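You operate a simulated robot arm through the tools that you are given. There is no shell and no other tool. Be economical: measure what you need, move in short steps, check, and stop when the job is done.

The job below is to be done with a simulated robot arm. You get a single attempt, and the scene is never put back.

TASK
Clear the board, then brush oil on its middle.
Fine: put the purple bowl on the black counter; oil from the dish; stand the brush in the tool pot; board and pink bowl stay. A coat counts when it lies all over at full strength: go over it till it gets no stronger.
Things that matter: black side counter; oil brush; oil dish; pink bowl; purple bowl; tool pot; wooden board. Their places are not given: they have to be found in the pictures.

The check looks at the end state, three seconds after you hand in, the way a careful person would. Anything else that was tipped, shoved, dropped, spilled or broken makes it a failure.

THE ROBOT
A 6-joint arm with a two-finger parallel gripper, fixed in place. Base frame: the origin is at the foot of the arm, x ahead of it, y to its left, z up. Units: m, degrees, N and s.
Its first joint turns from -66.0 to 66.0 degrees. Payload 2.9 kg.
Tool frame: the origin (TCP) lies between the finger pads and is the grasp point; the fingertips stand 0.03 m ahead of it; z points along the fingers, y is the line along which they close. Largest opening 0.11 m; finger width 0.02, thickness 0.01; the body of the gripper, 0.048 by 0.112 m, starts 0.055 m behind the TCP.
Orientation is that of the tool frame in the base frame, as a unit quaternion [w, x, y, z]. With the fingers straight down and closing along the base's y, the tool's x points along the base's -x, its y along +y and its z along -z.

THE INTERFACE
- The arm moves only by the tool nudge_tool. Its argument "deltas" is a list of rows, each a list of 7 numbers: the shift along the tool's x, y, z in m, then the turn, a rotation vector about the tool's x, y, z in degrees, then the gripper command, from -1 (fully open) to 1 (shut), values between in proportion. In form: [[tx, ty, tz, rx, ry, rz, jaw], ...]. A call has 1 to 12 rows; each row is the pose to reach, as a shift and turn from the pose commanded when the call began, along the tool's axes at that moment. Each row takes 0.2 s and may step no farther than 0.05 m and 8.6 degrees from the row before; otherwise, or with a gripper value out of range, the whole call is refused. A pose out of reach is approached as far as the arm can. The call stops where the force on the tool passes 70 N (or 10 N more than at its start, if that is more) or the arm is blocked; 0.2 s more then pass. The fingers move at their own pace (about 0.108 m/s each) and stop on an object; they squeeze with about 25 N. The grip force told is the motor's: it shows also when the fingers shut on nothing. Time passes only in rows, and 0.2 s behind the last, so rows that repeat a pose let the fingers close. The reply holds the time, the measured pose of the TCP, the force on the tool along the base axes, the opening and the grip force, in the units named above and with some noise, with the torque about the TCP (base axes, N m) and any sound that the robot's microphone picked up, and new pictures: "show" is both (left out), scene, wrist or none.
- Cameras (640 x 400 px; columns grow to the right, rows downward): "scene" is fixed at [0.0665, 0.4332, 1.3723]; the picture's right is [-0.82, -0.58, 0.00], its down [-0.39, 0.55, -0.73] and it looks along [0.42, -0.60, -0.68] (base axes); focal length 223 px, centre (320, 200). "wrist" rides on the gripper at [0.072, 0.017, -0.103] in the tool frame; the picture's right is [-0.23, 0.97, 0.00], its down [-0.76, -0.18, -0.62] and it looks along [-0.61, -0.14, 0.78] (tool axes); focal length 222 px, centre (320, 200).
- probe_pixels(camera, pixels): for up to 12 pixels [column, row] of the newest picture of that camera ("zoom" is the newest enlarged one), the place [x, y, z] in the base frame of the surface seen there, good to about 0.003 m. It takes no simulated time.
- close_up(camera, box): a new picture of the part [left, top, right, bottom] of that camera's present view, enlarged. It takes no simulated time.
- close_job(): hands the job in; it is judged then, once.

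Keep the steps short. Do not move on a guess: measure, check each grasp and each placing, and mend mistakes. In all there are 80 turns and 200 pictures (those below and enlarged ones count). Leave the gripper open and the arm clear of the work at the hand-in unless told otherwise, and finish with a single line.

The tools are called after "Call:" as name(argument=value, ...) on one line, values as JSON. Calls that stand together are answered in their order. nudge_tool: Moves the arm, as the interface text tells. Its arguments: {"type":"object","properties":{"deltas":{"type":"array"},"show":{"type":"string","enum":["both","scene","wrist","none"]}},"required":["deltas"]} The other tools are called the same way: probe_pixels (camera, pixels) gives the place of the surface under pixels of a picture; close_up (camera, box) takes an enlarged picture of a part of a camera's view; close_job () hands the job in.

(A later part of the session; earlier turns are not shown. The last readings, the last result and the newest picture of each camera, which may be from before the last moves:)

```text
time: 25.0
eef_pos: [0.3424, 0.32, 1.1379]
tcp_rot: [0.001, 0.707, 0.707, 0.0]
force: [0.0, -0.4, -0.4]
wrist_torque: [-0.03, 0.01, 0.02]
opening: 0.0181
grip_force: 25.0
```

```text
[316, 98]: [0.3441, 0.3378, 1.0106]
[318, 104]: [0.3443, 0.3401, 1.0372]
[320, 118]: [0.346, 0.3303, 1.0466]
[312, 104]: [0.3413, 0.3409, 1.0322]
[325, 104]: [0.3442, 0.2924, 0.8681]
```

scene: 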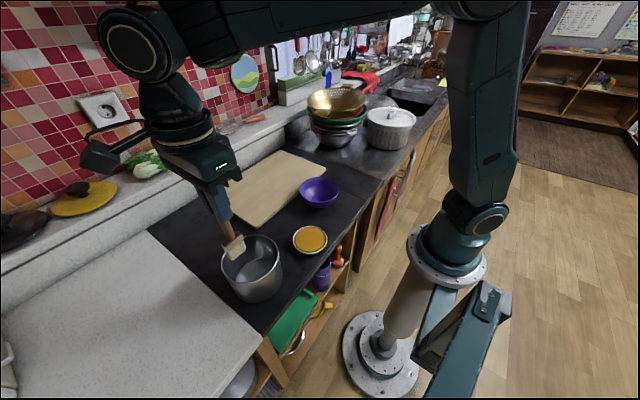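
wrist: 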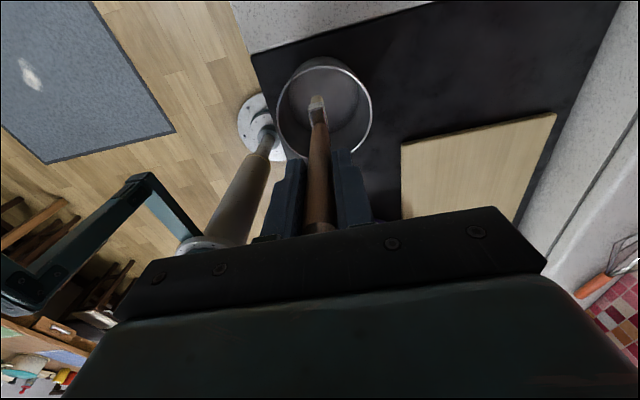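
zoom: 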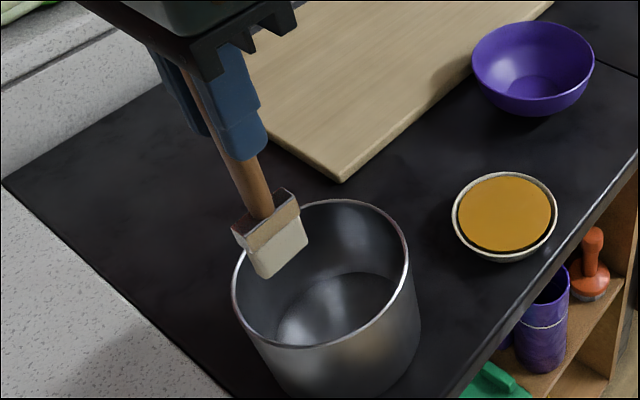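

The bristles end 0.138 below the TCP, 0.034 wide along y. I'll move over the dish at (0.303, 0.146).

Call:
nudge_tool(deltas=[[-0.035, -0.008, -0.005, 0, 0, 0, 1], [-0.07, -0.016, -0.005, 0, 0, 0, 1], [-0.105, -0.024, -0.005, 0, 0, 0, 1], [-0.14, -0.032, -0.005, 0, 0, 0, 1], [-0.176, -0.039, 0, 0, 0, 0, 1], [-0.176, -0.039, 0, 0, 0, 0, 1]])

Call:
close_up(camera="scene", box=[270, 190, 350, 270])

```text
time: 26.4
eef_pos: [0.3046, 0.1428, 1.1358]
tcp_rot: [0.0, 0.707, 0.707, 0.001]
force: [-0.3, 0.7, -0.2]
wrist_torque: [0.02, 0.0, -0.03]
opening: 0.018
grip_force: 25.2
```

scene: 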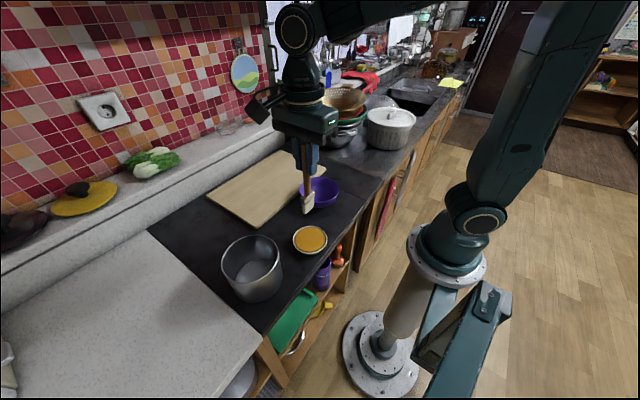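
wrist: 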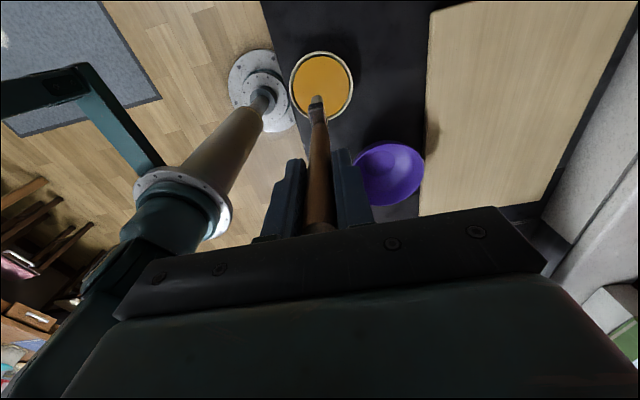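

```text
5.00 times, centred on (310, 230) of scene
```

zoom: 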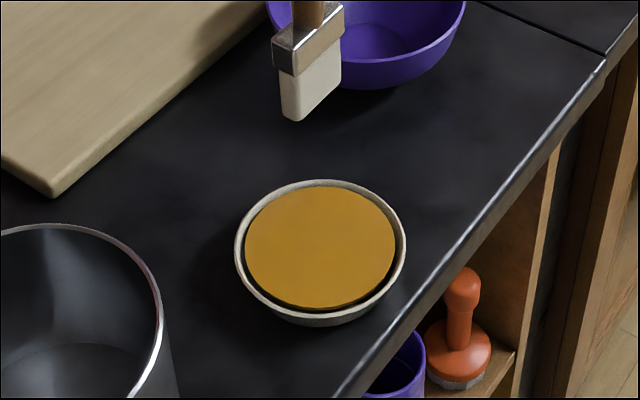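

The brush is over the dish centre at (0.304, 0.144). I'll lower it so the bristles go about 8 mm into the oil (surface 0.884).

Call:
nudge_tool(deltas=[[0, 0, 0.04, 0, 0, 0, 1], [0, 0, 0.08, 0, 0, 0, 1], [0, 0, 0.105, 0, 0, 0, 1], [0, 0, 0.115, 0, 0, 0, 1], [0, 0, 0.121, 0, 0, 0, 1], [0, 0, 0.121, 0, 0, 0, 1]], show="scene")

Call:
close_up(camera="scene", box=[270, 190, 350, 270])

```text
time: 27.8
eef_pos: [0.305, 0.1425, 1.0185]
tcp_rot: [0.0, 0.707, 0.707, 0.002]
force: [-1.6, 0.9, 20.0]
wrist_torque: [0.07, 0.2, 0.03]
opening: 0.018
grip_force: 25.4
```

scene: 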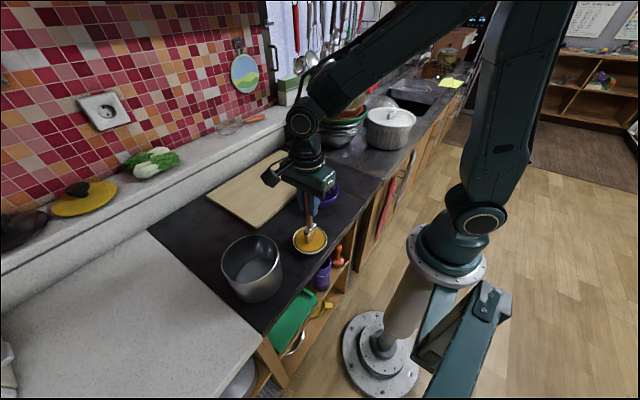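

```text
5.00 times, centred on (310, 230) of scene
```

zoom: 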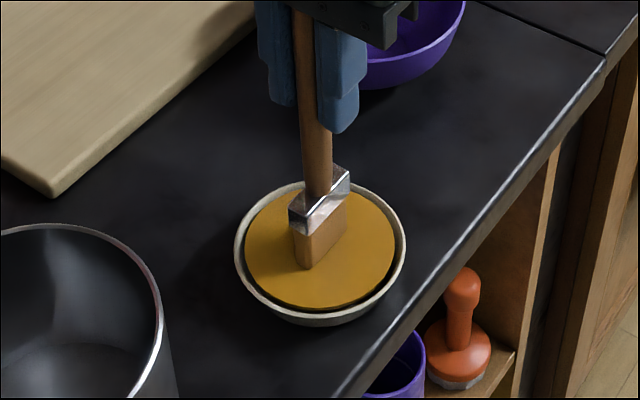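

The bristles turned oil-coloured on contact (20 N), so the brush is loaded. I'll lift it.

Call:
nudge_tool(deltas=[[0, 0, -0.006, 0, 0, 0, 1], [0, 0, -0.03, 0, 0, 0, 1], [0, 0, -0.06, 0, 0, 0, 1], [0, 0, -0.06, 0, 0, 0, 1]], show="scene")

Call:
close_up(camera="scene", box=[270, 170, 350, 270])

```text
time: 28.8
eef_pos: [0.3037, 0.1416, 1.0766]
tcp_rot: [0.0, 0.708, 0.707, 0.0]
force: [0.0, 0.0, -0.3]
wrist_torque: [-0.02, -0.02, 0.0]
opening: 0.0181
grip_force: 24.7
```

scene: 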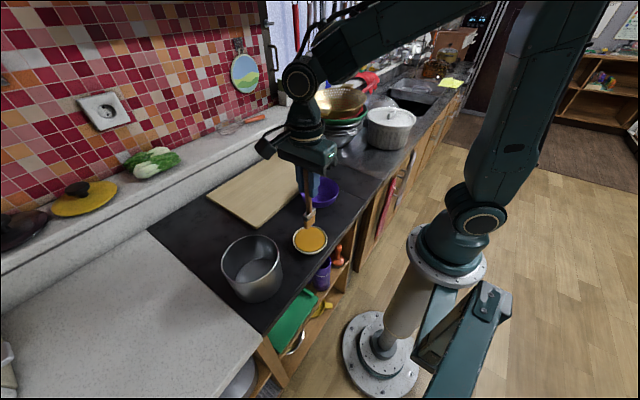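

```text
4.00 times, centred on (310, 220) of scene
```

zoom: 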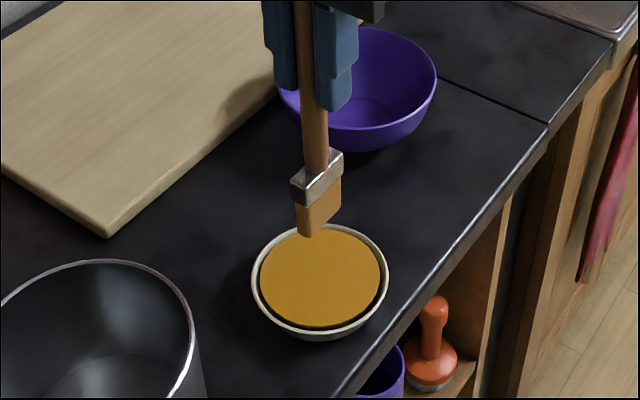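

The brush is loaded and not dripping. I'll carry it to above the board at (0.53, 0.01), passing clear of the purple bowl.

Call:
nudge_tool(deltas=[[0, 0.04, -0.01, 0, 0, 0, 1], [0, 0.08, -0.015, 0, 0, 0, 1], [-0.01, 0.12, -0.015, 0, 0, 0, 1], [-0.03, 0.16, -0.015, 0, 0, 0, 1], [-0.06, 0.19, -0.01, 0, 0, 0, 1], [-0.1, 0.21, 0, 0, 0, 0, 1], [-0.132, 0.226, 0.02, 0, 0, 0, 1], [-0.132, 0.226, 0.03, 0, 0, 0, 1], [-0.132, 0.226, 0.03, 0, 0, 0, 1]])

Call:
close_up(camera="wrist", box=[200, 30, 440, 190])

```text
time: 30.8
eef_pos: [0.5296, 0.0092, 1.0464]
tcp_rot: [0.0, 0.707, 0.707, 0.0]
force: [-0.6, -0.4, -0.2]
wrist_torque: [0.0, -0.01, 0.0]
opening: 0.0179
grip_force: 24.9
```

scene: 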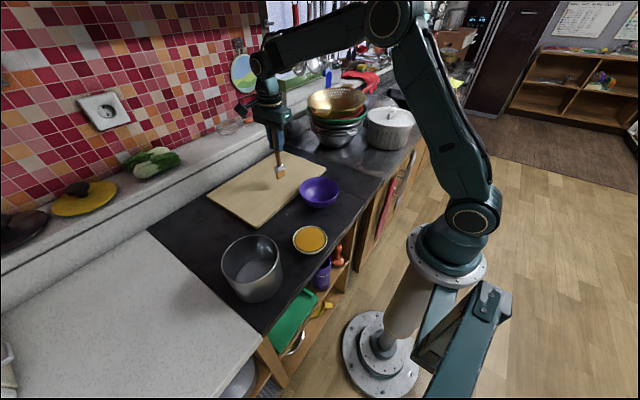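
wrist: 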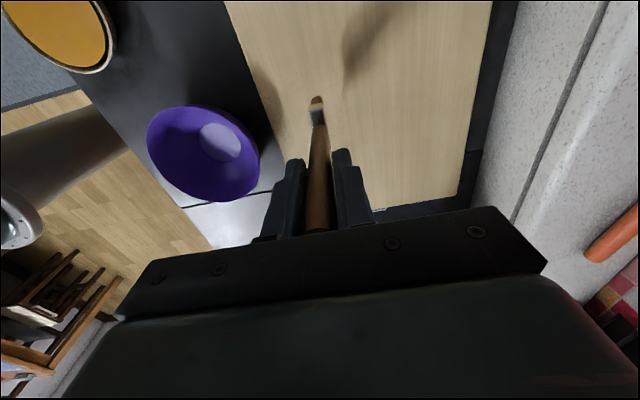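

```text
2.50 times, centred on (320, 110) of wrist
```

zoom: 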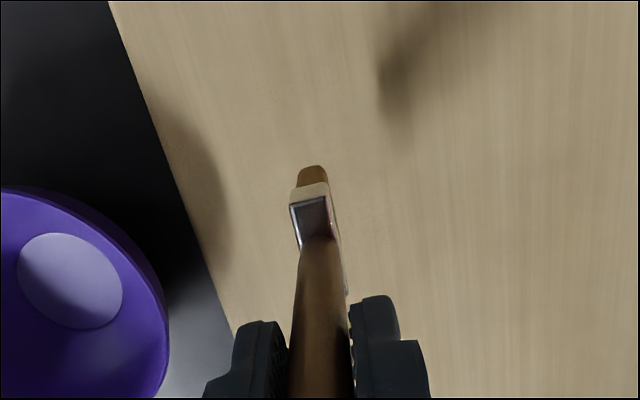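

The board shows no marked area, so the middle is around (0.58, 0.01). I'll lower gently to find the contact height.

Call:
nudge_tool(deltas=[[0, 0.01, 0.015, 0, 0, 0, 1], [0, 0.01, 0.028, 0, 0, 0, 1], [0, 0.01, 0.032, 0, 0, 0, 1], [0, 0.01, 0.034, 0, 0, 0, 1]], show="none")

```text
time: 31.8
eef_pos: [0.5384, 0.0099, 1.013]
tcp_rot: [0.0, 0.707, 0.707, 0.0]
force: [-0.2, 0.2, -0.2]
wrist_torque: [0.02, 0.0, -0.02]
opening: 0.0182
grip_force: 24.6
```

Call:
nudge_tool(deltas=[[0, 0, 0.0015, 0, 0, 0, 1], [0, 0, 0.003, 0, 0, 0, 1]], show="scene")

Call:
close_up(camera="scene", box=[205, 140, 333, 220])

```text
time: 32.4
eef_pos: [0.5395, 0.0087, 1.0124]
tcp_rot: [0.0, 0.707, 0.707, 0.001]
force: [-1.5, -1.1, 13.4]
wrist_torque: [-0.13, 0.33, -0.02]
opening: 0.0181
grip_force: 24.6
```

scene: 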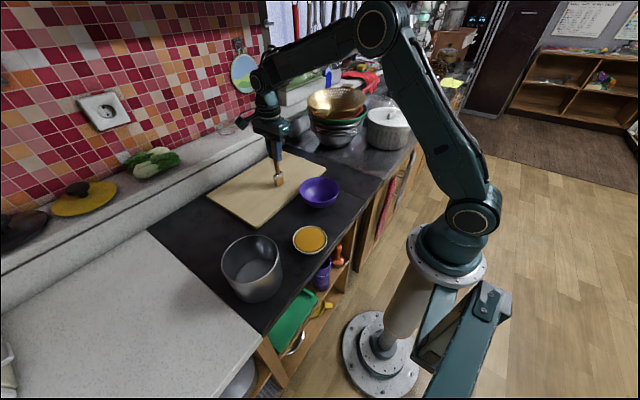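

```text
5.00 times, centred on (269, 180) of scene
```

zoom: 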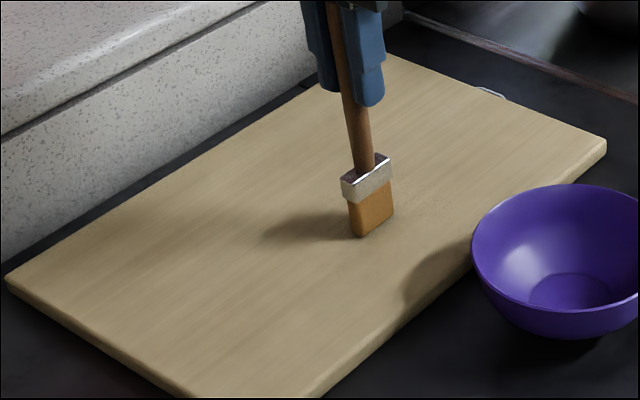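

It's in contact at TCP z 1.0125, pressing about 13 N. I'll make a slow first stroke along +x.

Call:
nudge_tool(deltas=[[0, 0.015, 0, 0, 0, 0, 1], [0, 0.03, 0, 0, 0, 0, 1], [0, 0.045, 0, 0, 0, 0, 1], [0, 0.06, 0, 0, 0, 0, 1], [0, 0.075, 0, 0, 0, 0, 1], [0, 0.09, 0, 0, 0, 0, 1]])

Call:
close_up(camera="scene", box=[205, 140, 333, 220])

```text
time: 33.8
eef_pos: [0.6301, 0.0099, 1.0112]
tcp_rot: [0.001, 0.707, 0.707, 0.0]
force: [-6.9, -0.9, 16.9]
wrist_torque: [-0.03, 0.81, 0.03]
opening: 0.0181
grip_force: 24.9
```

scene: 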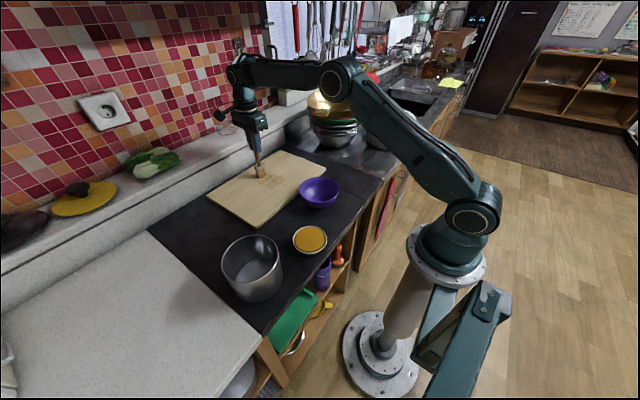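
wrist: 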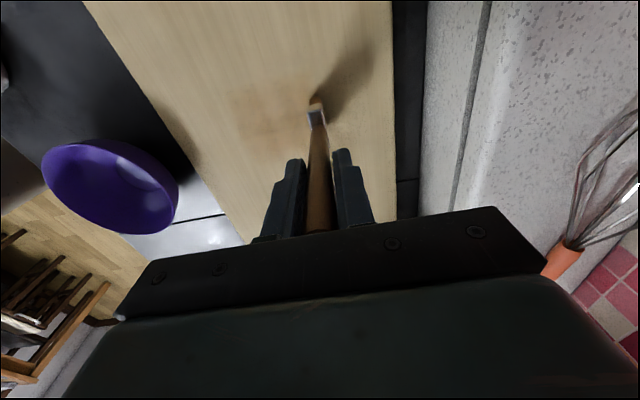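

```text
5.00 times, centred on (269, 180) of scene
```

zoom: 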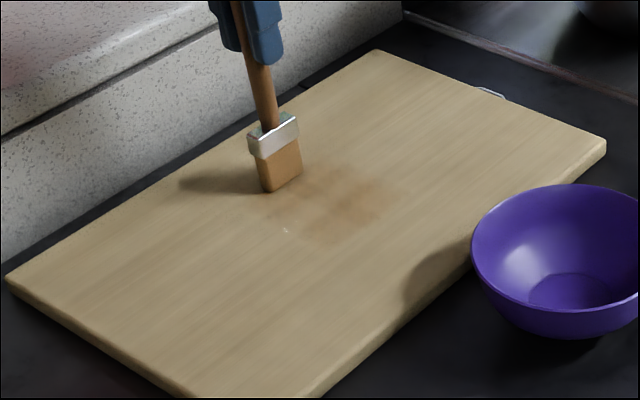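

The oil shows as a faint patch. I'll measure its outline and look closer.

Call:
close_up(camera="scene", box=[245, 160, 293, 190])

Call:
probe_pixels(camera="scene", pixels=[[282, 178], [271, 188], [260, 183], [271, 174], [278, 185]])

```text
13.33 times, centred on (269, 175) of scene
```

zoom: 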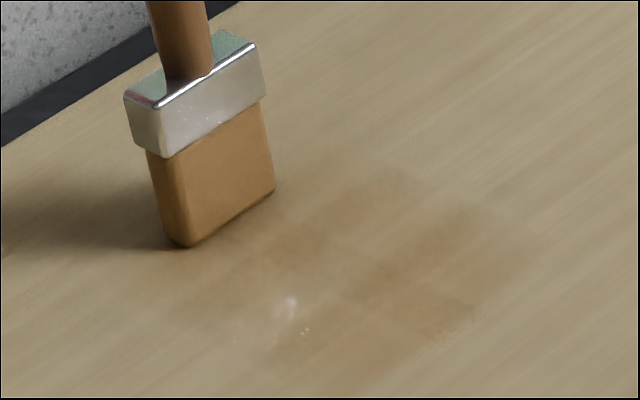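

```text
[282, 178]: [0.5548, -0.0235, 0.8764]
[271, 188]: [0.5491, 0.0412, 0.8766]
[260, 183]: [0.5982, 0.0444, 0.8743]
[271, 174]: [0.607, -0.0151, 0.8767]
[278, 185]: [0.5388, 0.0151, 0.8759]
```

The patch is faint, spanning x≈0.54–0.62 and y≈−0.02–0.04. I'll continue with a serpentine toward +y.

Call:
nudge_tool(deltas=[[0, -0.03, 0, 0, 0, 0, 1], [0, -0.06, 0, 0, 0, 0, 1], [0, -0.095, 0, 0, 0, 0, 1], [0.022, -0.095, 0, 0, 0, 0, 1], [0.022, -0.06, 0, 0, 0, 0, 1], [0.022, -0.03, 0, 0, 0, 0, 1], [0.022, 0, 0, 0, 0, 0, 1], [0.042, 0, 0, 0, 0, 0, 1], [0.042, -0.03, 0, 0, 0, 0, 1], [0.042, -0.06, 0, 0, 0, 0, 1], [0.042, -0.095, 0, 0, 0, 0, 1]], show="scene")

Call:
close_up(camera="scene", box=[225, 150, 305, 200])

```text
time: 36.2
eef_pos: [0.5353, 0.0538, 1.0102]
tcp_rot: [0.001, 0.707, 0.707, 0.001]
force: [1.7, -0.4, 5.4]
wrist_torque: [0.03, -0.27, -0.03]
opening: 0.018
grip_force: 24.7
```

scene: 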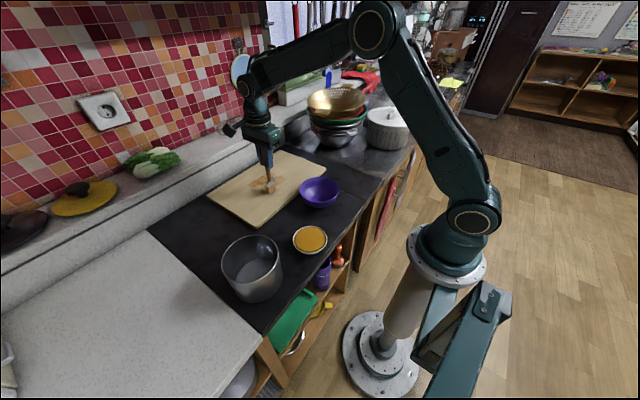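

```text
8.00 times, centred on (265, 175) of scene
```

zoom: 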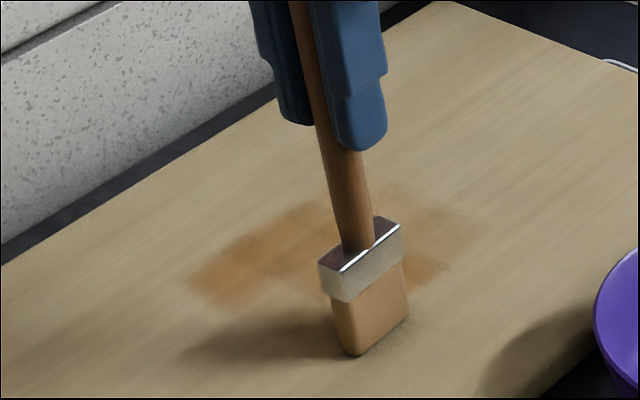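

The coat grows where I pass. I'll press 1 mm more and go back over, working toward −y.

Call:
nudge_tool(deltas=[[0, 0.0325, 0.001, 0, 0, 0, 1], [0, 0.065, 0.001, 0, 0, 0, 1], [0, 0.095, 0.001, 0, 0, 0, 1], [-0.022, 0.095, 0.001, 0, 0, 0, 1], [-0.022, 0.065, 0.001, 0, 0, 0, 1], [-0.022, 0.0325, 0.001, 0, 0, 0, 1], [-0.022, 0, 0.001, 0, 0, 0, 1], [-0.042, 0, 0.001, 0, 0, 0, 1], [-0.042, 0.0325, 0.001, 0, 0, 0, 1], [-0.042, 0.065, 0.001, 0, 0, 0, 1], [-0.042, 0.095, 0.001, 0, 0, 0, 1], [-0.062, 0.095, 0.001, 0, 0, 0, 1]], show="none")

Call:
nudge_tool(deltas=[[0, -0.0325, 0, 0, 0, 0, 1], [0, -0.065, 0, 0, 0, 0, 1], [0, -0.095, 0, 0, 0, 0, 1], [-0.022, -0.095, 0, 0, 0, 0, 1], [-0.022, -0.065, 0, 0, 0, 0, 1], [-0.022, -0.0325, 0, 0, 0, 0, 1], [-0.022, 0, 0, 0, 0, 0, 1], [-0.022, -0.0325, 0, 0, 0, 0, 1], [-0.022, -0.065, 0, 0, 0, 0, 1], [-0.022, -0.095, 0, 0, 0, 0, 1]], show="none")

Call:
nudge_tool(deltas=[[0, 0, -0.03, 0, 0, 0, 1], [0, -0.03, -0.05, 0, 0, 0, 1], [0, -0.06, -0.05, 0, 0, 0, 1]], show="scene")

Call:
close_up(camera="scene", box=[225, 150, 305, 200])

```text
time: 38.8
eef_pos: [0.6286, -0.0102, 1.0099]
tcp_rot: [0.0, 0.707, 0.707, 0.0]
force: [-0.4, 0.5, -0.3]
wrist_torque: [0.05, 0.0, -0.02]
opening: 0.0178
grip_force: 24.9
```

```text
time: 41.0
eef_pos: [0.5338, -0.0315, 1.0088]
tcp_rot: [0.0, 0.707, 0.707, 0.0]
force: [-0.2, 0.1, -0.6]
wrist_torque: [0.02, -0.02, -0.03]
opening: 0.0181
grip_force: 25.2
```

```text
time: 41.8
eef_pos: [0.4728, -0.0321, 1.0605]
tcp_rot: [0.001, 0.707, 0.707, 0.0]
force: [0.1, -0.8, -1.1]
wrist_torque: [-0.01, -0.02, -0.03]
opening: 0.018
grip_force: 24.3
```

scene: 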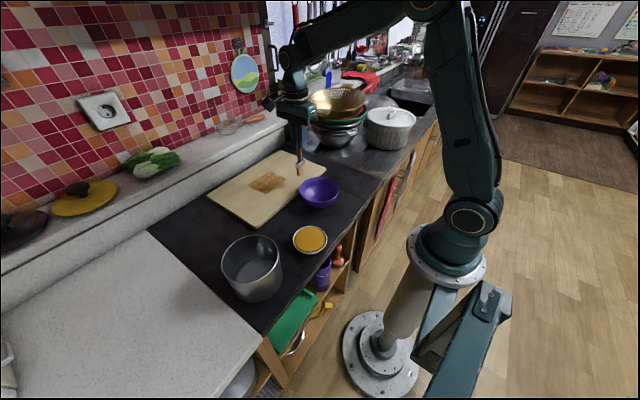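

```text
8.00 times, centred on (265, 175) of scene
```

zoom: 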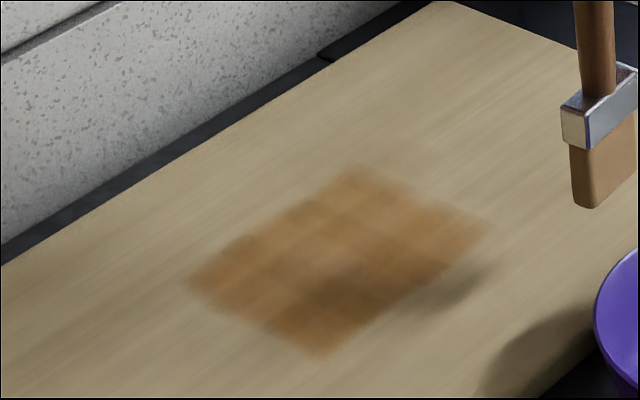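

The oil fills a clear rectangle, but the force reading went to zero, so the brush has slid up a little in the grip. I'll measure the rectangle's corners and the brush tip.

Call:
probe_pixels(camera="zoom", pixels=[[352, 172], [488, 232], [320, 355], [195, 280], [588, 207], [600, 205], [575, 200]])

Call:
close_up(camera="scene", box=[240, 160, 296, 200])

```text
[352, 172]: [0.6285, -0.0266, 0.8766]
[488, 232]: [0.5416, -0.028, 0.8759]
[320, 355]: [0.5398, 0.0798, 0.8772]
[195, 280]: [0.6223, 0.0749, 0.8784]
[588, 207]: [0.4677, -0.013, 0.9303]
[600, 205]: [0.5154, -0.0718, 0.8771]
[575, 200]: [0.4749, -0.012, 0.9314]
```

```text
10.00 times, centred on (268, 180) of scene
```

zoom: 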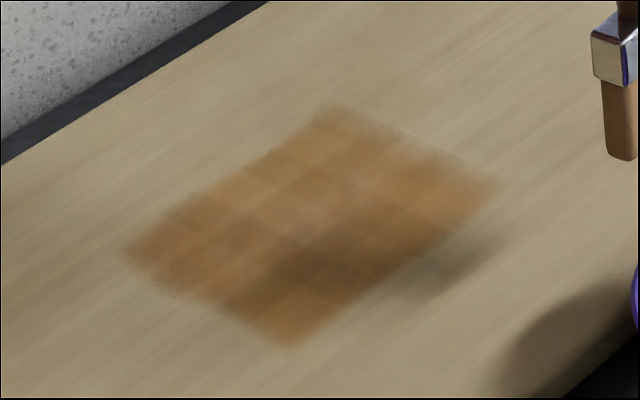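

The oiled area spans x 0.54–0.625 and y −0.028–0.077, and the tip is now about 0.1325 below the TCP. I'll re-dip, going around the bowl.

Call:
nudge_tool(deltas=[[0.045, 0, -0.015, 0, 0, 0, 1], [0.09, 0, -0.02, 0, 0, 0, 1], [0.135, 0, -0.02, 0, 0, 0, 1], [0.176, 0, -0.02, 0, 0, 0, 1], [0.176, -0.043, -0.02, 0, 0, 0, 1], [0.176, -0.086, -0.02, 0, 0, 0, 1], [0.176, -0.129, -0.02, 0, 0, 0, 1], [0.176, -0.169, -0.01, 0, 0, 0, 1], [0.176, -0.169, 0.02, 0, 0, 0, 1], [0.176, -0.169, 0.04, 0, 0, 0, 1], [0.176, -0.169, 0.046, 0, 0, 0, 1], [0.176, -0.169, 0.048, 0, 0, 0, 1]], show="scene")

Call:
close_up(camera="scene", box=[270, 190, 350, 270])

Call:
close_up(camera="scene", box=[235, 155, 299, 195])

```text
time: 44.4
eef_pos: [0.3055, 0.1454, 1.0115]
tcp_rot: [0.0, 0.706, 0.708, 0.001]
force: [-4.4, 2.4, 20.0]
wrist_torque: [0.11, 0.49, -0.04]
opening: 0.0181
grip_force: 25.3
```

scene: 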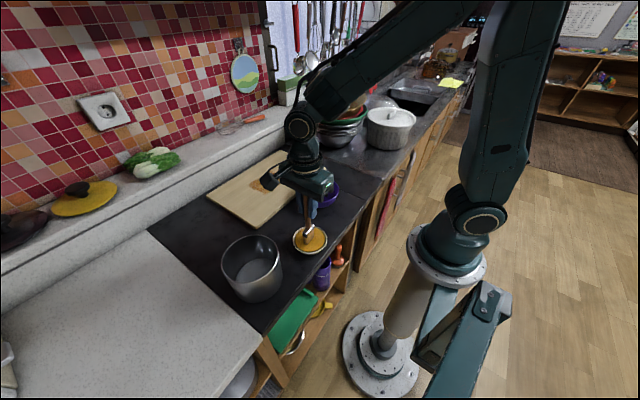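

```text
5.00 times, centred on (310, 230) of scene
```

zoom: 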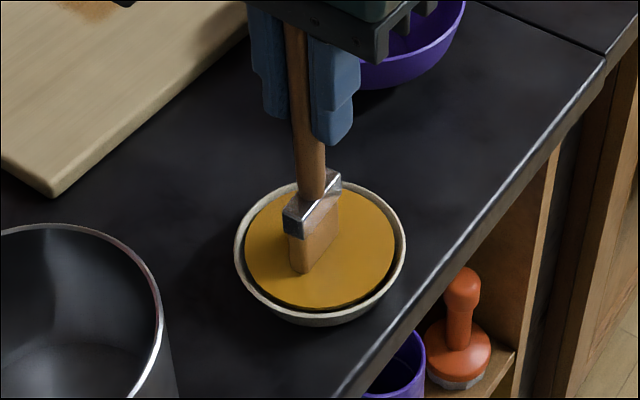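

```text
10.00 times, centred on (267, 175) of scene
```

zoom: 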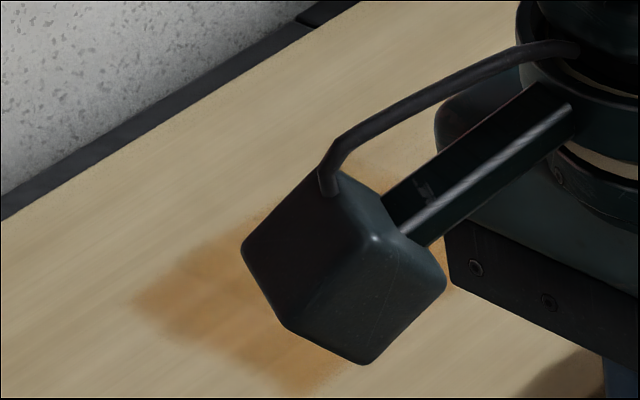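

The brush is reloaded. I'll lift and return to the board at (0.54, −0.05).

Call:
nudge_tool(deltas=[[0, 0, -0.03, 0, 0, 0, 1], [0, 0, -0.065, 0, 0, 0, 1], [0, 0.04, -0.075, 0, 0, 0, 1], [0, 0.085, -0.075, 0, 0, 0, 1], [0, 0.13, -0.075, 0, 0, 0, 1], [-0.01, 0.175, -0.075, 0, 0, 0, 1], [-0.04, 0.21, -0.07, 0, 0, 0, 1], [-0.08, 0.23, -0.06, 0, 0, 0, 1], [-0.12, 0.235, -0.05, 0, 0, 0, 1], [-0.16, 0.235, -0.03, 0, 0, 0, 1], [-0.195, 0.235, -0.015, 0, 0, 0, 1], [-0.195, 0.235, -0.005, 0, 0, 0, 1]], show="none")

Call:
close_up(camera="scene", box=[235, 145, 315, 195])

```text
time: 47.0
eef_pos: [0.539, -0.0517, 1.0161]
tcp_rot: [0.0, 0.707, 0.708, 0.0]
force: [-1.1, 0.8, -0.4]
wrist_torque: [0.02, -0.01, -0.02]
opening: 0.018
grip_force: 24.5
```

```text
8.00 times, centred on (275, 170) of scene
```

zoom: 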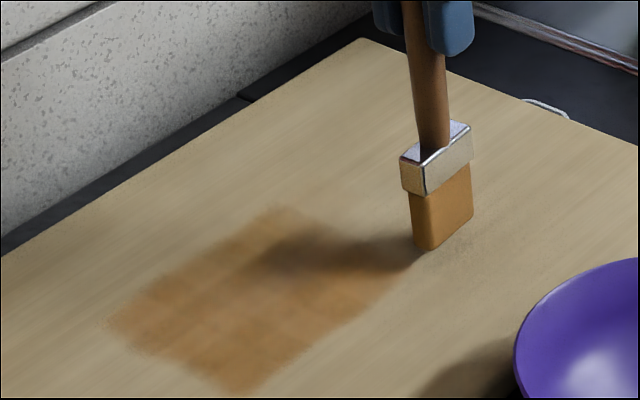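

Lowering to contact and stroking once along +x at y≈−0.05.

Call:
nudge_tool(deltas=[[0, 0, 0.006, 0, 0, 0, 1], [0, 0, 0.009, 0, 0, 0, 1], [0, 0, 0.011, 0, 0, 0, 1]], show="none")

```text
time: 47.8
eef_pos: [0.5404, -0.0512, 1.0053]
tcp_rot: [0.001, 0.707, 0.707, -0.001]
force: [0.4, 0.5, 0.1]
wrist_torque: [0.01, 0.01, -0.03]
opening: 0.0181
grip_force: 24.8
```

Call:
nudge_tool(deltas=[[0, 0, 0.0015, 0, 0, 0, 1], [0, 0, 0.003, 0, 0, 0, 1]], show="none")

```text
time: 48.4
eef_pos: [0.5396, -0.051, 1.005]
tcp_rot: [0.002, 0.707, 0.707, 0.001]
force: [-3.6, 1.0, 19.8]
wrist_torque: [0.06, 0.48, 0.02]
opening: 0.0183
grip_force: 25.0
```

Contact at about 20 N. I'll ease slightly and brush out and back at y −0.05, then −0.03.

Call:
nudge_tool(deltas=[[0, 0.03, -0.0007, 0, 0, 0, 1], [0, 0.06, -0.0007, 0, 0, 0, 1], [0, 0.092, -0.0007, 0, 0, 0, 1], [0, 0.06, -0.0007, 0, 0, 0, 1], [0, 0.03, -0.0007, 0, 0, 0, 1], [0, -0.005, -0.0007, 0, 0, 0, 1], [0.022, -0.005, -0.0007, 0, 0, 0, 1], [0.022, 0.03, -0.0007, 0, 0, 0, 1], [0.022, 0.06, -0.0007, 0, 0, 0, 1], [0.022, 0.092, -0.0007, 0, 0, 0, 1]], show="scene")

Call:
close_up(camera="scene", box=[235, 145, 315, 195])

```text
time: 50.6
eef_pos: [0.634, -0.0278, 1.0026]
tcp_rot: [0.0, 0.707, 0.707, 0.001]
force: [-5.9, -1.0, 15.7]
wrist_torque: [-0.08, 0.71, 0.01]
opening: 0.0183
grip_force: 24.5
```

scene: 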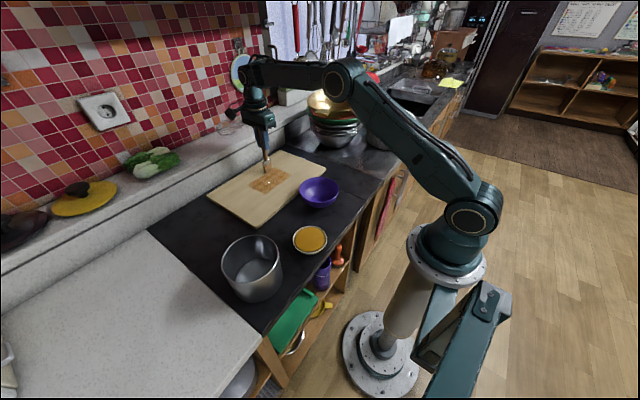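

```text
8.00 times, centred on (275, 170) of scene
```

zoom: 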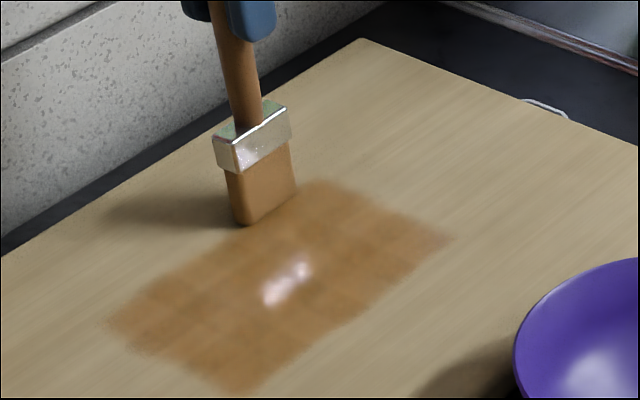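

The coat is extended toward −y. I'll measure the edges.

Call:
probe_pixels(camera="zoom", pixels=[[332, 183], [445, 240], [230, 390], [112, 320]])

Call:
nudge_tool(deltas=[[0.02, 0, 0, 0, 0, 0, 1], [0.02, -0.03, 0, 0, 0, 0, 1], [0.02, -0.06, 0, 0, 0, 0, 1], [0.02, -0.097, 0, 0, 0, 0, 1], [0.042, -0.097, 0, 0, 0, 0, 1], [0.042, -0.06, 0, 0, 0, 0, 1], [0.042, -0.03, 0, 0, 0, 0, 1], [0.042, 0, 0, 0, 0, 0, 1], [0.064, 0, 0, 0, 0, 0, 1], [0.064, -0.03, 0, 0, 0, 0, 1], [0.064, -0.06, 0, 0, 0, 0, 1], [0.064, -0.097, 0, 0, 0, 0, 1]], show="none")

```text
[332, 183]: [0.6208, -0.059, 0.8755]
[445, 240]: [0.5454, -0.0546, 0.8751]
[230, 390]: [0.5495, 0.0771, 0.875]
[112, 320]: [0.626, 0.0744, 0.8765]
```

```text
time: 53.2
eef_pos: [0.535, 0.0348, 1.002]
tcp_rot: [0.0, 0.707, 0.707, 0.0]
force: [0.1, 0.4, 0.5]
wrist_torque: [0.01, -0.07, -0.01]
opening: 0.018
grip_force: 24.8
```

The oiled zone is centred on the board (x 0.545–0.625, y −0.057–0.077) and has clear limits. The contact faded again, so I'll lower 2.5 mm and continue at y≈0.055.

Call:
nudge_tool(deltas=[[0, 0, 0.0025, 0, 0, 0, 1], [0, 0.03, 0.0025, 0, 0, 0, 1], [0, 0.06, 0.0025, 0, 0, 0, 1], [0, 0.097, 0.0025, 0, 0, 0, 1], [0.022, 0.097, 0.0025, 0, 0, 0, 1], [0.022, 0.06, 0.003, 0, 0, 0, 1], [0.022, 0.03, 0.003, 0, 0, 0, 1], [0.022, 0, 0.003, 0, 0, 0, 1], [0.028, 0, 0.003, 0, 0, 0, 1], [0.028, 0.03, 0.003, 0, 0, 0, 1], [0.028, 0.06, 0.003, 0, 0, 0, 1], [0.028, 0.097, 0.003, 0, 0, 0, 1]], show="none")

Call:
nudge_tool(deltas=[[0, 0, -0.03, 0, 0, 0, 1], [0, -0.04, -0.055, 0, 0, 0, 1], [0, -0.08, -0.065, 0, 0, 0, 1], [0.04, -0.11, -0.065, 0, 0, 0, 1], [0.08, -0.15, -0.065, 0, 0, 0, 1]])

Call:
close_up(camera="scene", box=[235, 155, 299, 195])

```text
time: 55.8
eef_pos: [0.6348, 0.0641, 0.9967]
tcp_rot: [-0.001, 0.707, 0.708, 0.0]
force: [-6.0, 0.7, 15.4]
wrist_torque: [0.26, 0.75, 0.03]
opening: 0.0181
grip_force: 25.0
```

```text
refused: row 5 steps farther than a row can; nothing moved
```

```text
10.00 times, centred on (267, 175) of scene
```

zoom: 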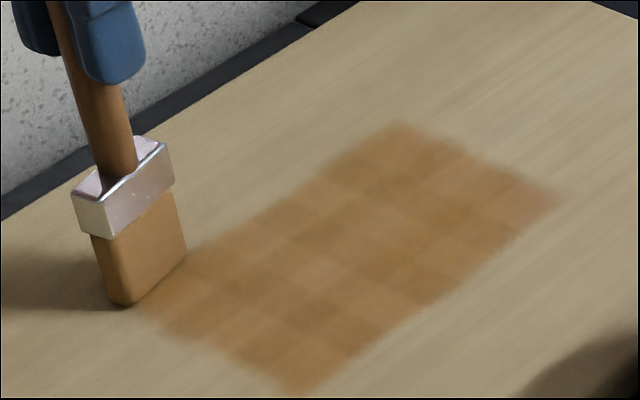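

The coat still shows weaker cells, so it needs more oil and passes. I'll lift and go to the dish.

Call:
nudge_tool(deltas=[[0, 0, -0.04, 0, 0, 0, 1], [0.01, -0.035, -0.06, 0, 0, 0, 1], [0.02, -0.075, -0.065, 0, 0, 0, 1], [0.03, -0.115, -0.065, 0, 0, 0, 1], [0.045, -0.155, -0.065, 0, 0, 0, 1], [0.06, -0.195, -0.065, 0, 0, 0, 1], [0.075, -0.235, -0.065, 0, 0, 0, 1], [0.082, -0.275, -0.065, 0, 0, 0, 1], [0.082, -0.315, -0.065, 0, 0, 0, 1], [0.082, -0.328, -0.05, 0, 0, 0, 1], [0.082, -0.328, -0.03, 0, 0, 0, 1]])

Call:
close_up(camera="scene", box=[270, 180, 350, 260])

Call:
close_up(camera="wrist", box=[240, 40, 640, 240])

```text
time: 58.2
eef_pos: [0.3052, 0.1465, 1.0302]
tcp_rot: [0.0, 0.707, 0.707, 0.0]
force: [-0.8, -0.5, 0.2]
wrist_torque: [0.0, -0.03, 0.0]
opening: 0.0181
grip_force: 24.9
```

scene: 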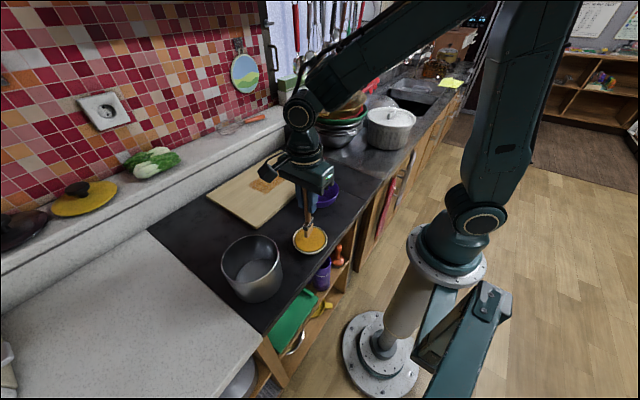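
wrist: 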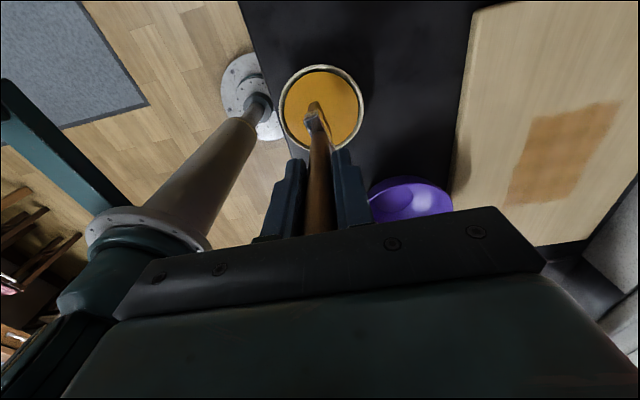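

```text
5.00 times, centred on (310, 220) of scene
```

zoom: 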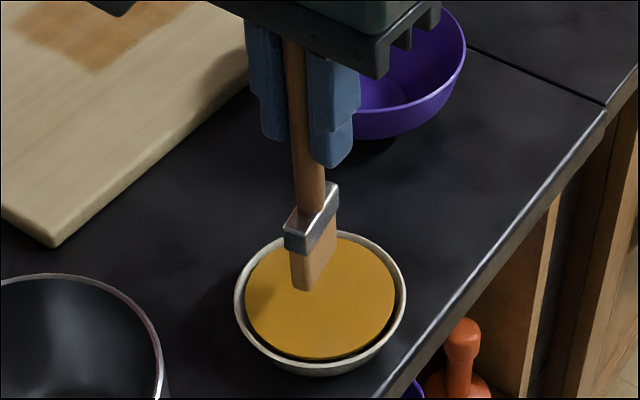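

```text
1.60 times, centred on (440, 140) of wrist
```

zoom: 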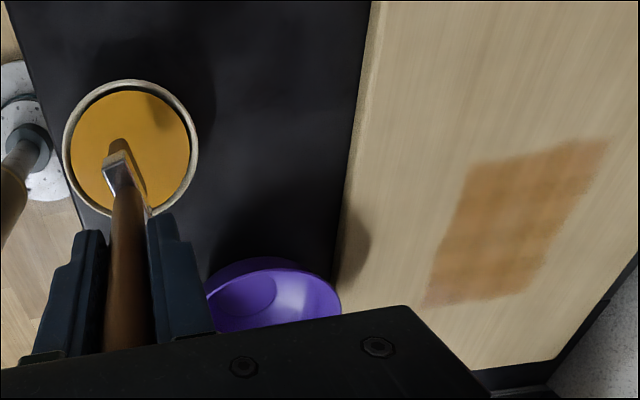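

The wrist view shows a neat rectangle with slightly uneven strength. I'll dip.

Call:
nudge_tool(deltas=[[0, 0, 0.015, 0, 0, 0, 1], [0, 0, 0.024, 0, 0, 0, 1], [0, 0, 0.028, 0, 0, 0, 1], [0, 0, 0.031, 0, 0, 0, 1]], show="none")

```text
time: 59.2
eef_pos: [0.3057, 0.1452, 1.0017]
tcp_rot: [0.001, 0.707, 0.707, 0.002]
force: [-2.7, -1.9, 31.4]
wrist_torque: [0.07, 0.4, -0.01]
opening: 0.0182
grip_force: 25.4
```

Dipped, firm contact at 31 N. Back to the board at (0.54, −0.045).

Call:
nudge_tool(deltas=[[0, 0, -0.03, 0, 0, 0, 1], [0, 0, -0.065, 0, 0, 0, 1], [0, 0.04, -0.075, 0, 0, 0, 1], [0, 0.085, -0.075, 0, 0, 0, 1], [0, 0.13, -0.075, 0, 0, 0, 1], [-0.01, 0.175, -0.075, 0, 0, 0, 1], [-0.04, 0.21, -0.07, 0, 0, 0, 1], [-0.08, 0.23, -0.06, 0, 0, 0, 1], [-0.12, 0.235, -0.05, 0, 0, 0, 1], [-0.16, 0.235, -0.03, 0, 0, 0, 1], [-0.192, 0.235, -0.01, 0, 0, 0, 1], [-0.192, 0.235, 0.003, 0, 0, 0, 1]], show="none")

Call:
nudge_tool(deltas=[[0, 0, 0.0015, 0, 0, 0, 1], [0, 0, 0.003, 0, 0, 0, 1]], show="none")

```text
time: 61.8
eef_pos: [0.5405, -0.0469, 0.9965]
tcp_rot: [0.0, 0.707, 0.707, 0.0]
force: [0.7, 0.5, -0.4]
wrist_torque: [0.02, -0.02, 0.0]
opening: 0.0182
grip_force: 24.3
```

```text
time: 62.4
eef_pos: [0.5404, -0.0467, 0.9949]
tcp_rot: [0.0, 0.708, 0.706, 0.001]
force: [-2.5, -1.6, 9.0]
wrist_torque: [-0.07, 0.22, 0.02]
opening: 0.018
grip_force: 24.9
```

Contact 9 N. I'll press 1 mm more and cover all lanes from −y to +y.

Call:
nudge_tool(deltas=[[0, 0.032, 0.001, 0, 0, 0, 1], [0, 0.064, 0.001, 0, 0, 0, 1], [0, 0.092, 0.001, 0, 0, 0, 1], [0.022, 0.092, 0.001, 0, 0, 0, 1], [0.022, 0.064, 0.001, 0, 0, 0, 1], [0.022, 0.032, 0.001, 0, 0, 0, 1], [0.022, -0.004, 0.001, 0, 0, 0, 1], [0.044, -0.004, 0.001, 0, 0, 0, 1], [0.044, 0.032, 0.0015, 0, 0, 0, 1], [0.044, 0.064, 0.0015, 0, 0, 0, 1], [0.044, 0.092, 0.0015, 0, 0, 0, 1]], show="none")

Call:
nudge_tool(deltas=[[0.022, 0, 0.0005, 0, 0, 0, 1], [0.022, -0.032, 0.0005, 0, 0, 0, 1], [0.022, -0.064, 0.0005, 0, 0, 0, 1], [0.022, -0.096, 0.0005, 0, 0, 0, 1], [0.044, -0.096, 0.0005, 0, 0, 0, 1], [0.044, -0.064, 0.001, 0, 0, 0, 1], [0.044, -0.032, 0.001, 0, 0, 0, 1], [0.044, 0, 0.001, 0, 0, 0, 1], [0.062, 0, 0.001, 0, 0, 0, 1], [0.062, -0.032, 0.001, 0, 0, 0, 1], [0.062, -0.064, 0.001, 0, 0, 0, 1], [0.062, -0.096, 0.001, 0, 0, 0, 1]], show="scene")

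Call:
close_up(camera="scene", box=[235, 155, 299, 195])

```text
time: 64.8
eef_pos: [0.6329, -0.0036, 0.9926]
tcp_rot: [0.001, 0.707, 0.707, 0.001]
force: [-9.7, 0.2, 25.2]
wrist_torque: [0.24, 1.18, 0.06]
opening: 0.0184
grip_force: 25.4
```

```text
time: 67.4
eef_pos: [0.5385, 0.0585, 0.9923]
tcp_rot: [0.002, 0.707, 0.707, 0.003]
force: [7.4, -0.4, 24.0]
wrist_torque: [0.3, -0.71, -0.07]
opening: 0.0181
grip_force: 24.9
```

scene: 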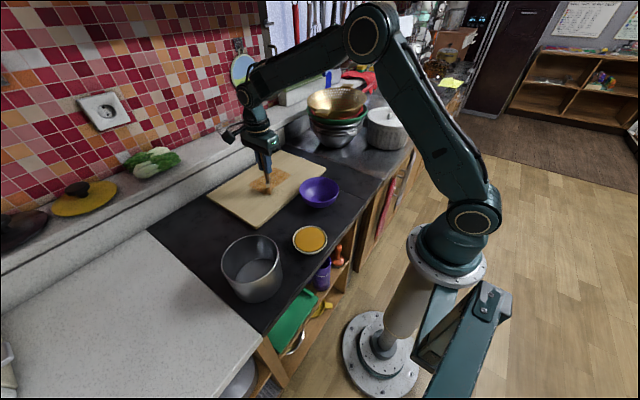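

```text
10.00 times, centred on (267, 175) of scene
```

zoom: 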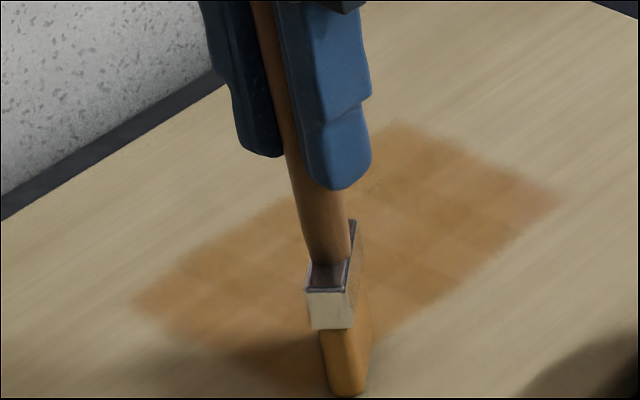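

The force now stays steady at about 24 N. The head has twisted somewhat about its axis but still brushes. I'll make another full pass back toward −y.

Call:
nudge_tool(deltas=[[0, 0.032, 0, 0, 0, 0, 1], [0, 0.064, 0, 0, 0, 0, 1], [0, 0.094, 0, 0, 0, 0, 1], [-0.018, 0.094, 0, 0, 0, 0, 1], [-0.018, 0.064, 0, 0, 0, 0, 1], [-0.018, 0.032, 0, 0, 0, 0, 1], [-0.018, 0, 0, 0, 0, 0, 1], [-0.036, 0, 0, 0, 0, 0, 1], [-0.036, 0.032, 0, 0, 0, 0, 1], [-0.036, 0.064, 0, 0, 0, 0, 1], [-0.036, 0.094, 0, 0, 0, 0, 1], [-0.054, 0.094, 0, 0, 0, 0, 1]], show="none")

Call:
nudge_tool(deltas=[[0, -0.032, 0, 0, 0, 0, 1], [0, -0.064, 0, 0, 0, 0, 1], [0, -0.094, 0, 0, 0, 0, 1], [-0.018, -0.094, 0, 0, 0, 0, 1], [-0.018, -0.064, 0, 0, 0, 0, 1], [-0.018, -0.032, 0, 0, 0, 0, 1], [-0.018, 0, 0, 0, 0, 0, 1], [-0.036, 0, 0, 0, 0, 0, 1], [-0.036, -0.032, 0, 0, 0, 0, 1], [-0.036, -0.064, 0, 0, 0, 0, 1], [-0.036, -0.094, 0, 0, 0, 0, 1], [-0.048, -0.094, 0, 0, 0, 0, 1]])

Call:
close_up(camera="scene", box=[235, 155, 299, 195])

Call:
close_up(camera="wrist", box=[220, 0, 500, 175])

```text
time: 70.0
eef_pos: [0.6301, 0.0046, 0.9921]
tcp_rot: [0.003, 0.707, 0.708, 0.002]
force: [0.7, 6.9, 18.2]
wrist_torque: [0.55, -0.29, 0.06]
opening: 0.018
grip_force: 24.6
```

```text
time: 72.6
eef_pos: [0.5329, -0.0411, 0.9924]
tcp_rot: [0.0, 0.706, 0.708, 0.001]
force: [0.9, 7.6, 21.9]
wrist_torque: [0.61, -0.19, 0.08]
opening: 0.0182
grip_force: 25.7
```

scene: 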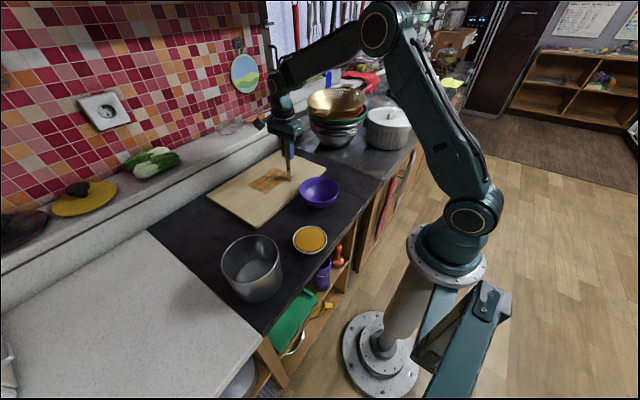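
wrist: 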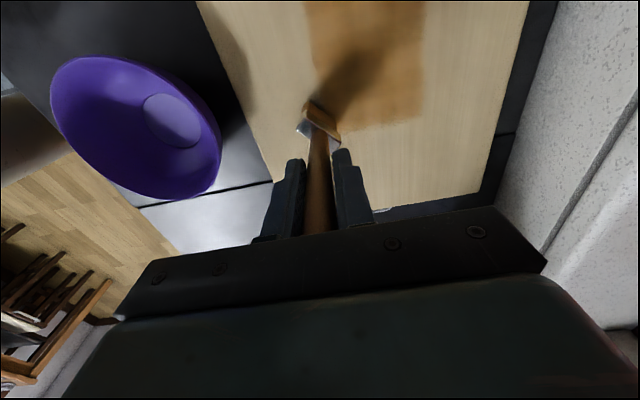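

```text
10.00 times, centred on (267, 175) of scene
```

zoom: 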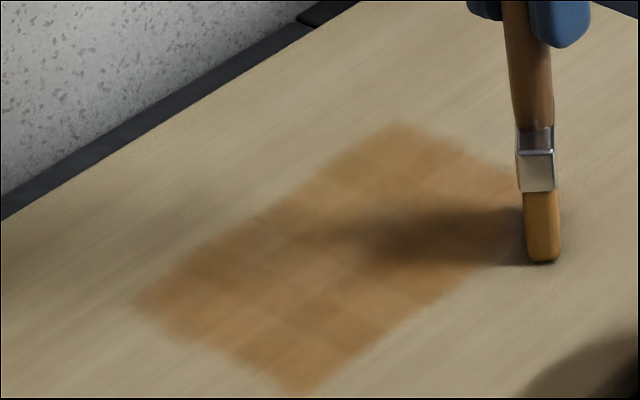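

```text
2.29 times, centred on (360, 88) of wrist
```

zoom: 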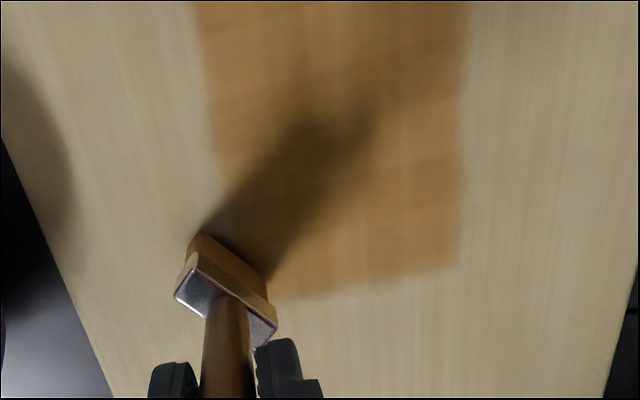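

The coat is near uniform. I'll re-dip once more and do another full round to see whether it strengthens.

Call:
nudge_tool(deltas=[[0, 0, -0.04, 0, 0, 0, 1], [0.035, -0.02, -0.065, 0, 0, 0, 1], [0.075, -0.03, -0.075, 0, 0, 0, 1], [0.115, -0.04, -0.075, 0, 0, 0, 1], [0.15, -0.06, -0.075, 0, 0, 0, 1], [0.18, -0.09, -0.075, 0, 0, 0, 1], [0.187, -0.13, -0.075, 0, 0, 0, 1], [0.187, -0.175, -0.075, 0, 0, 0, 1], [0.187, -0.215, -0.07, 0, 0, 0, 1], [0.187, -0.229, -0.05, 0, 0, 0, 1], [0.187, -0.229, -0.025, 0, 0, 0, 1], [0.187, -0.229, -0.015, 0, 0, 0, 1]])

Call:
close_up(camera="wrist", box=[440, 60, 640, 230])

Call:
close_up(camera="wrist", box=[260, 50, 380, 150])

```text
time: 75.2
eef_pos: [0.3068, 0.1423, 1.0064]
tcp_rot: [0.0, 0.707, 0.707, 0.0]
force: [-0.1, 0.1, -0.4]
wrist_torque: [0.01, 0.0, 0.02]
opening: 0.0179
grip_force: 25.3
```

scene: 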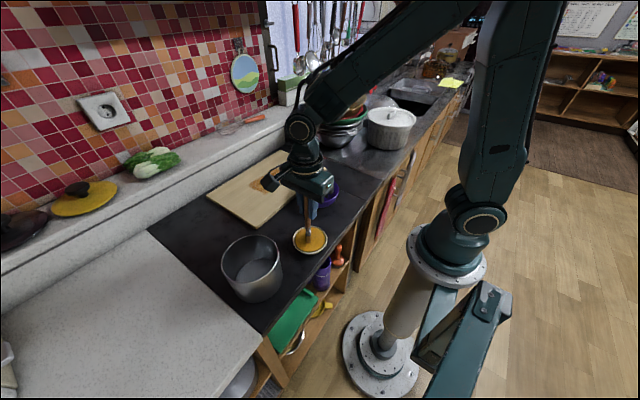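
wrist: 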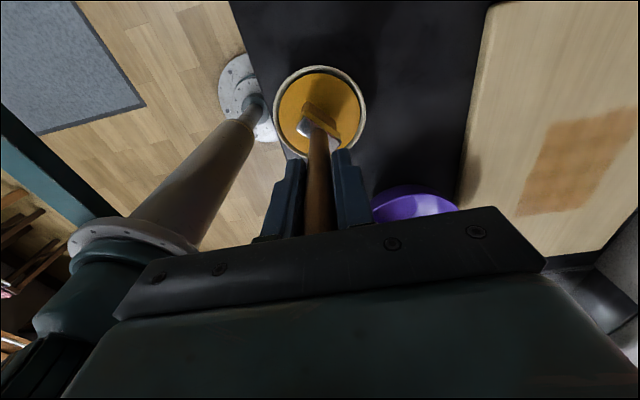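

```text
2.35 times, centred on (540, 145) of wrist
```

zoom: 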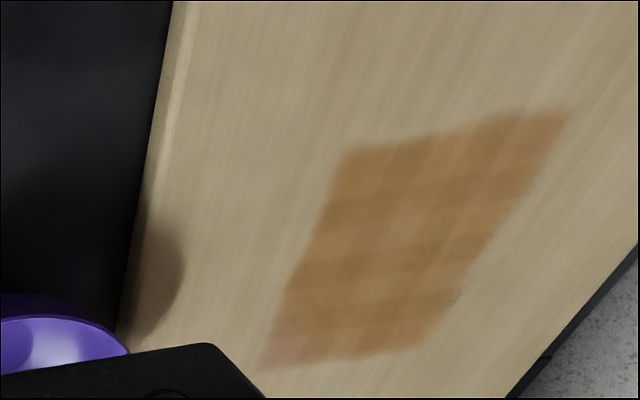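

```text
4.00 times, centred on (320, 100) of wrist
```

zoom: 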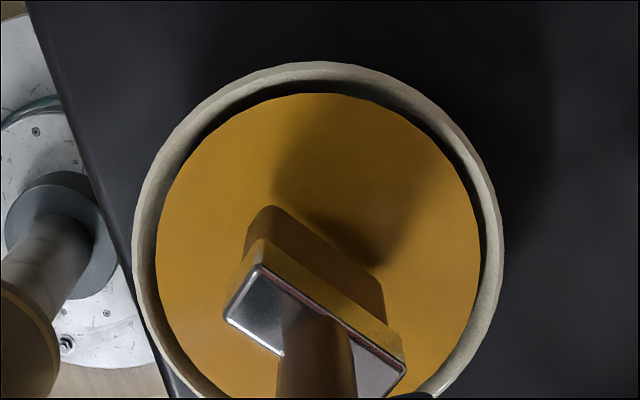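

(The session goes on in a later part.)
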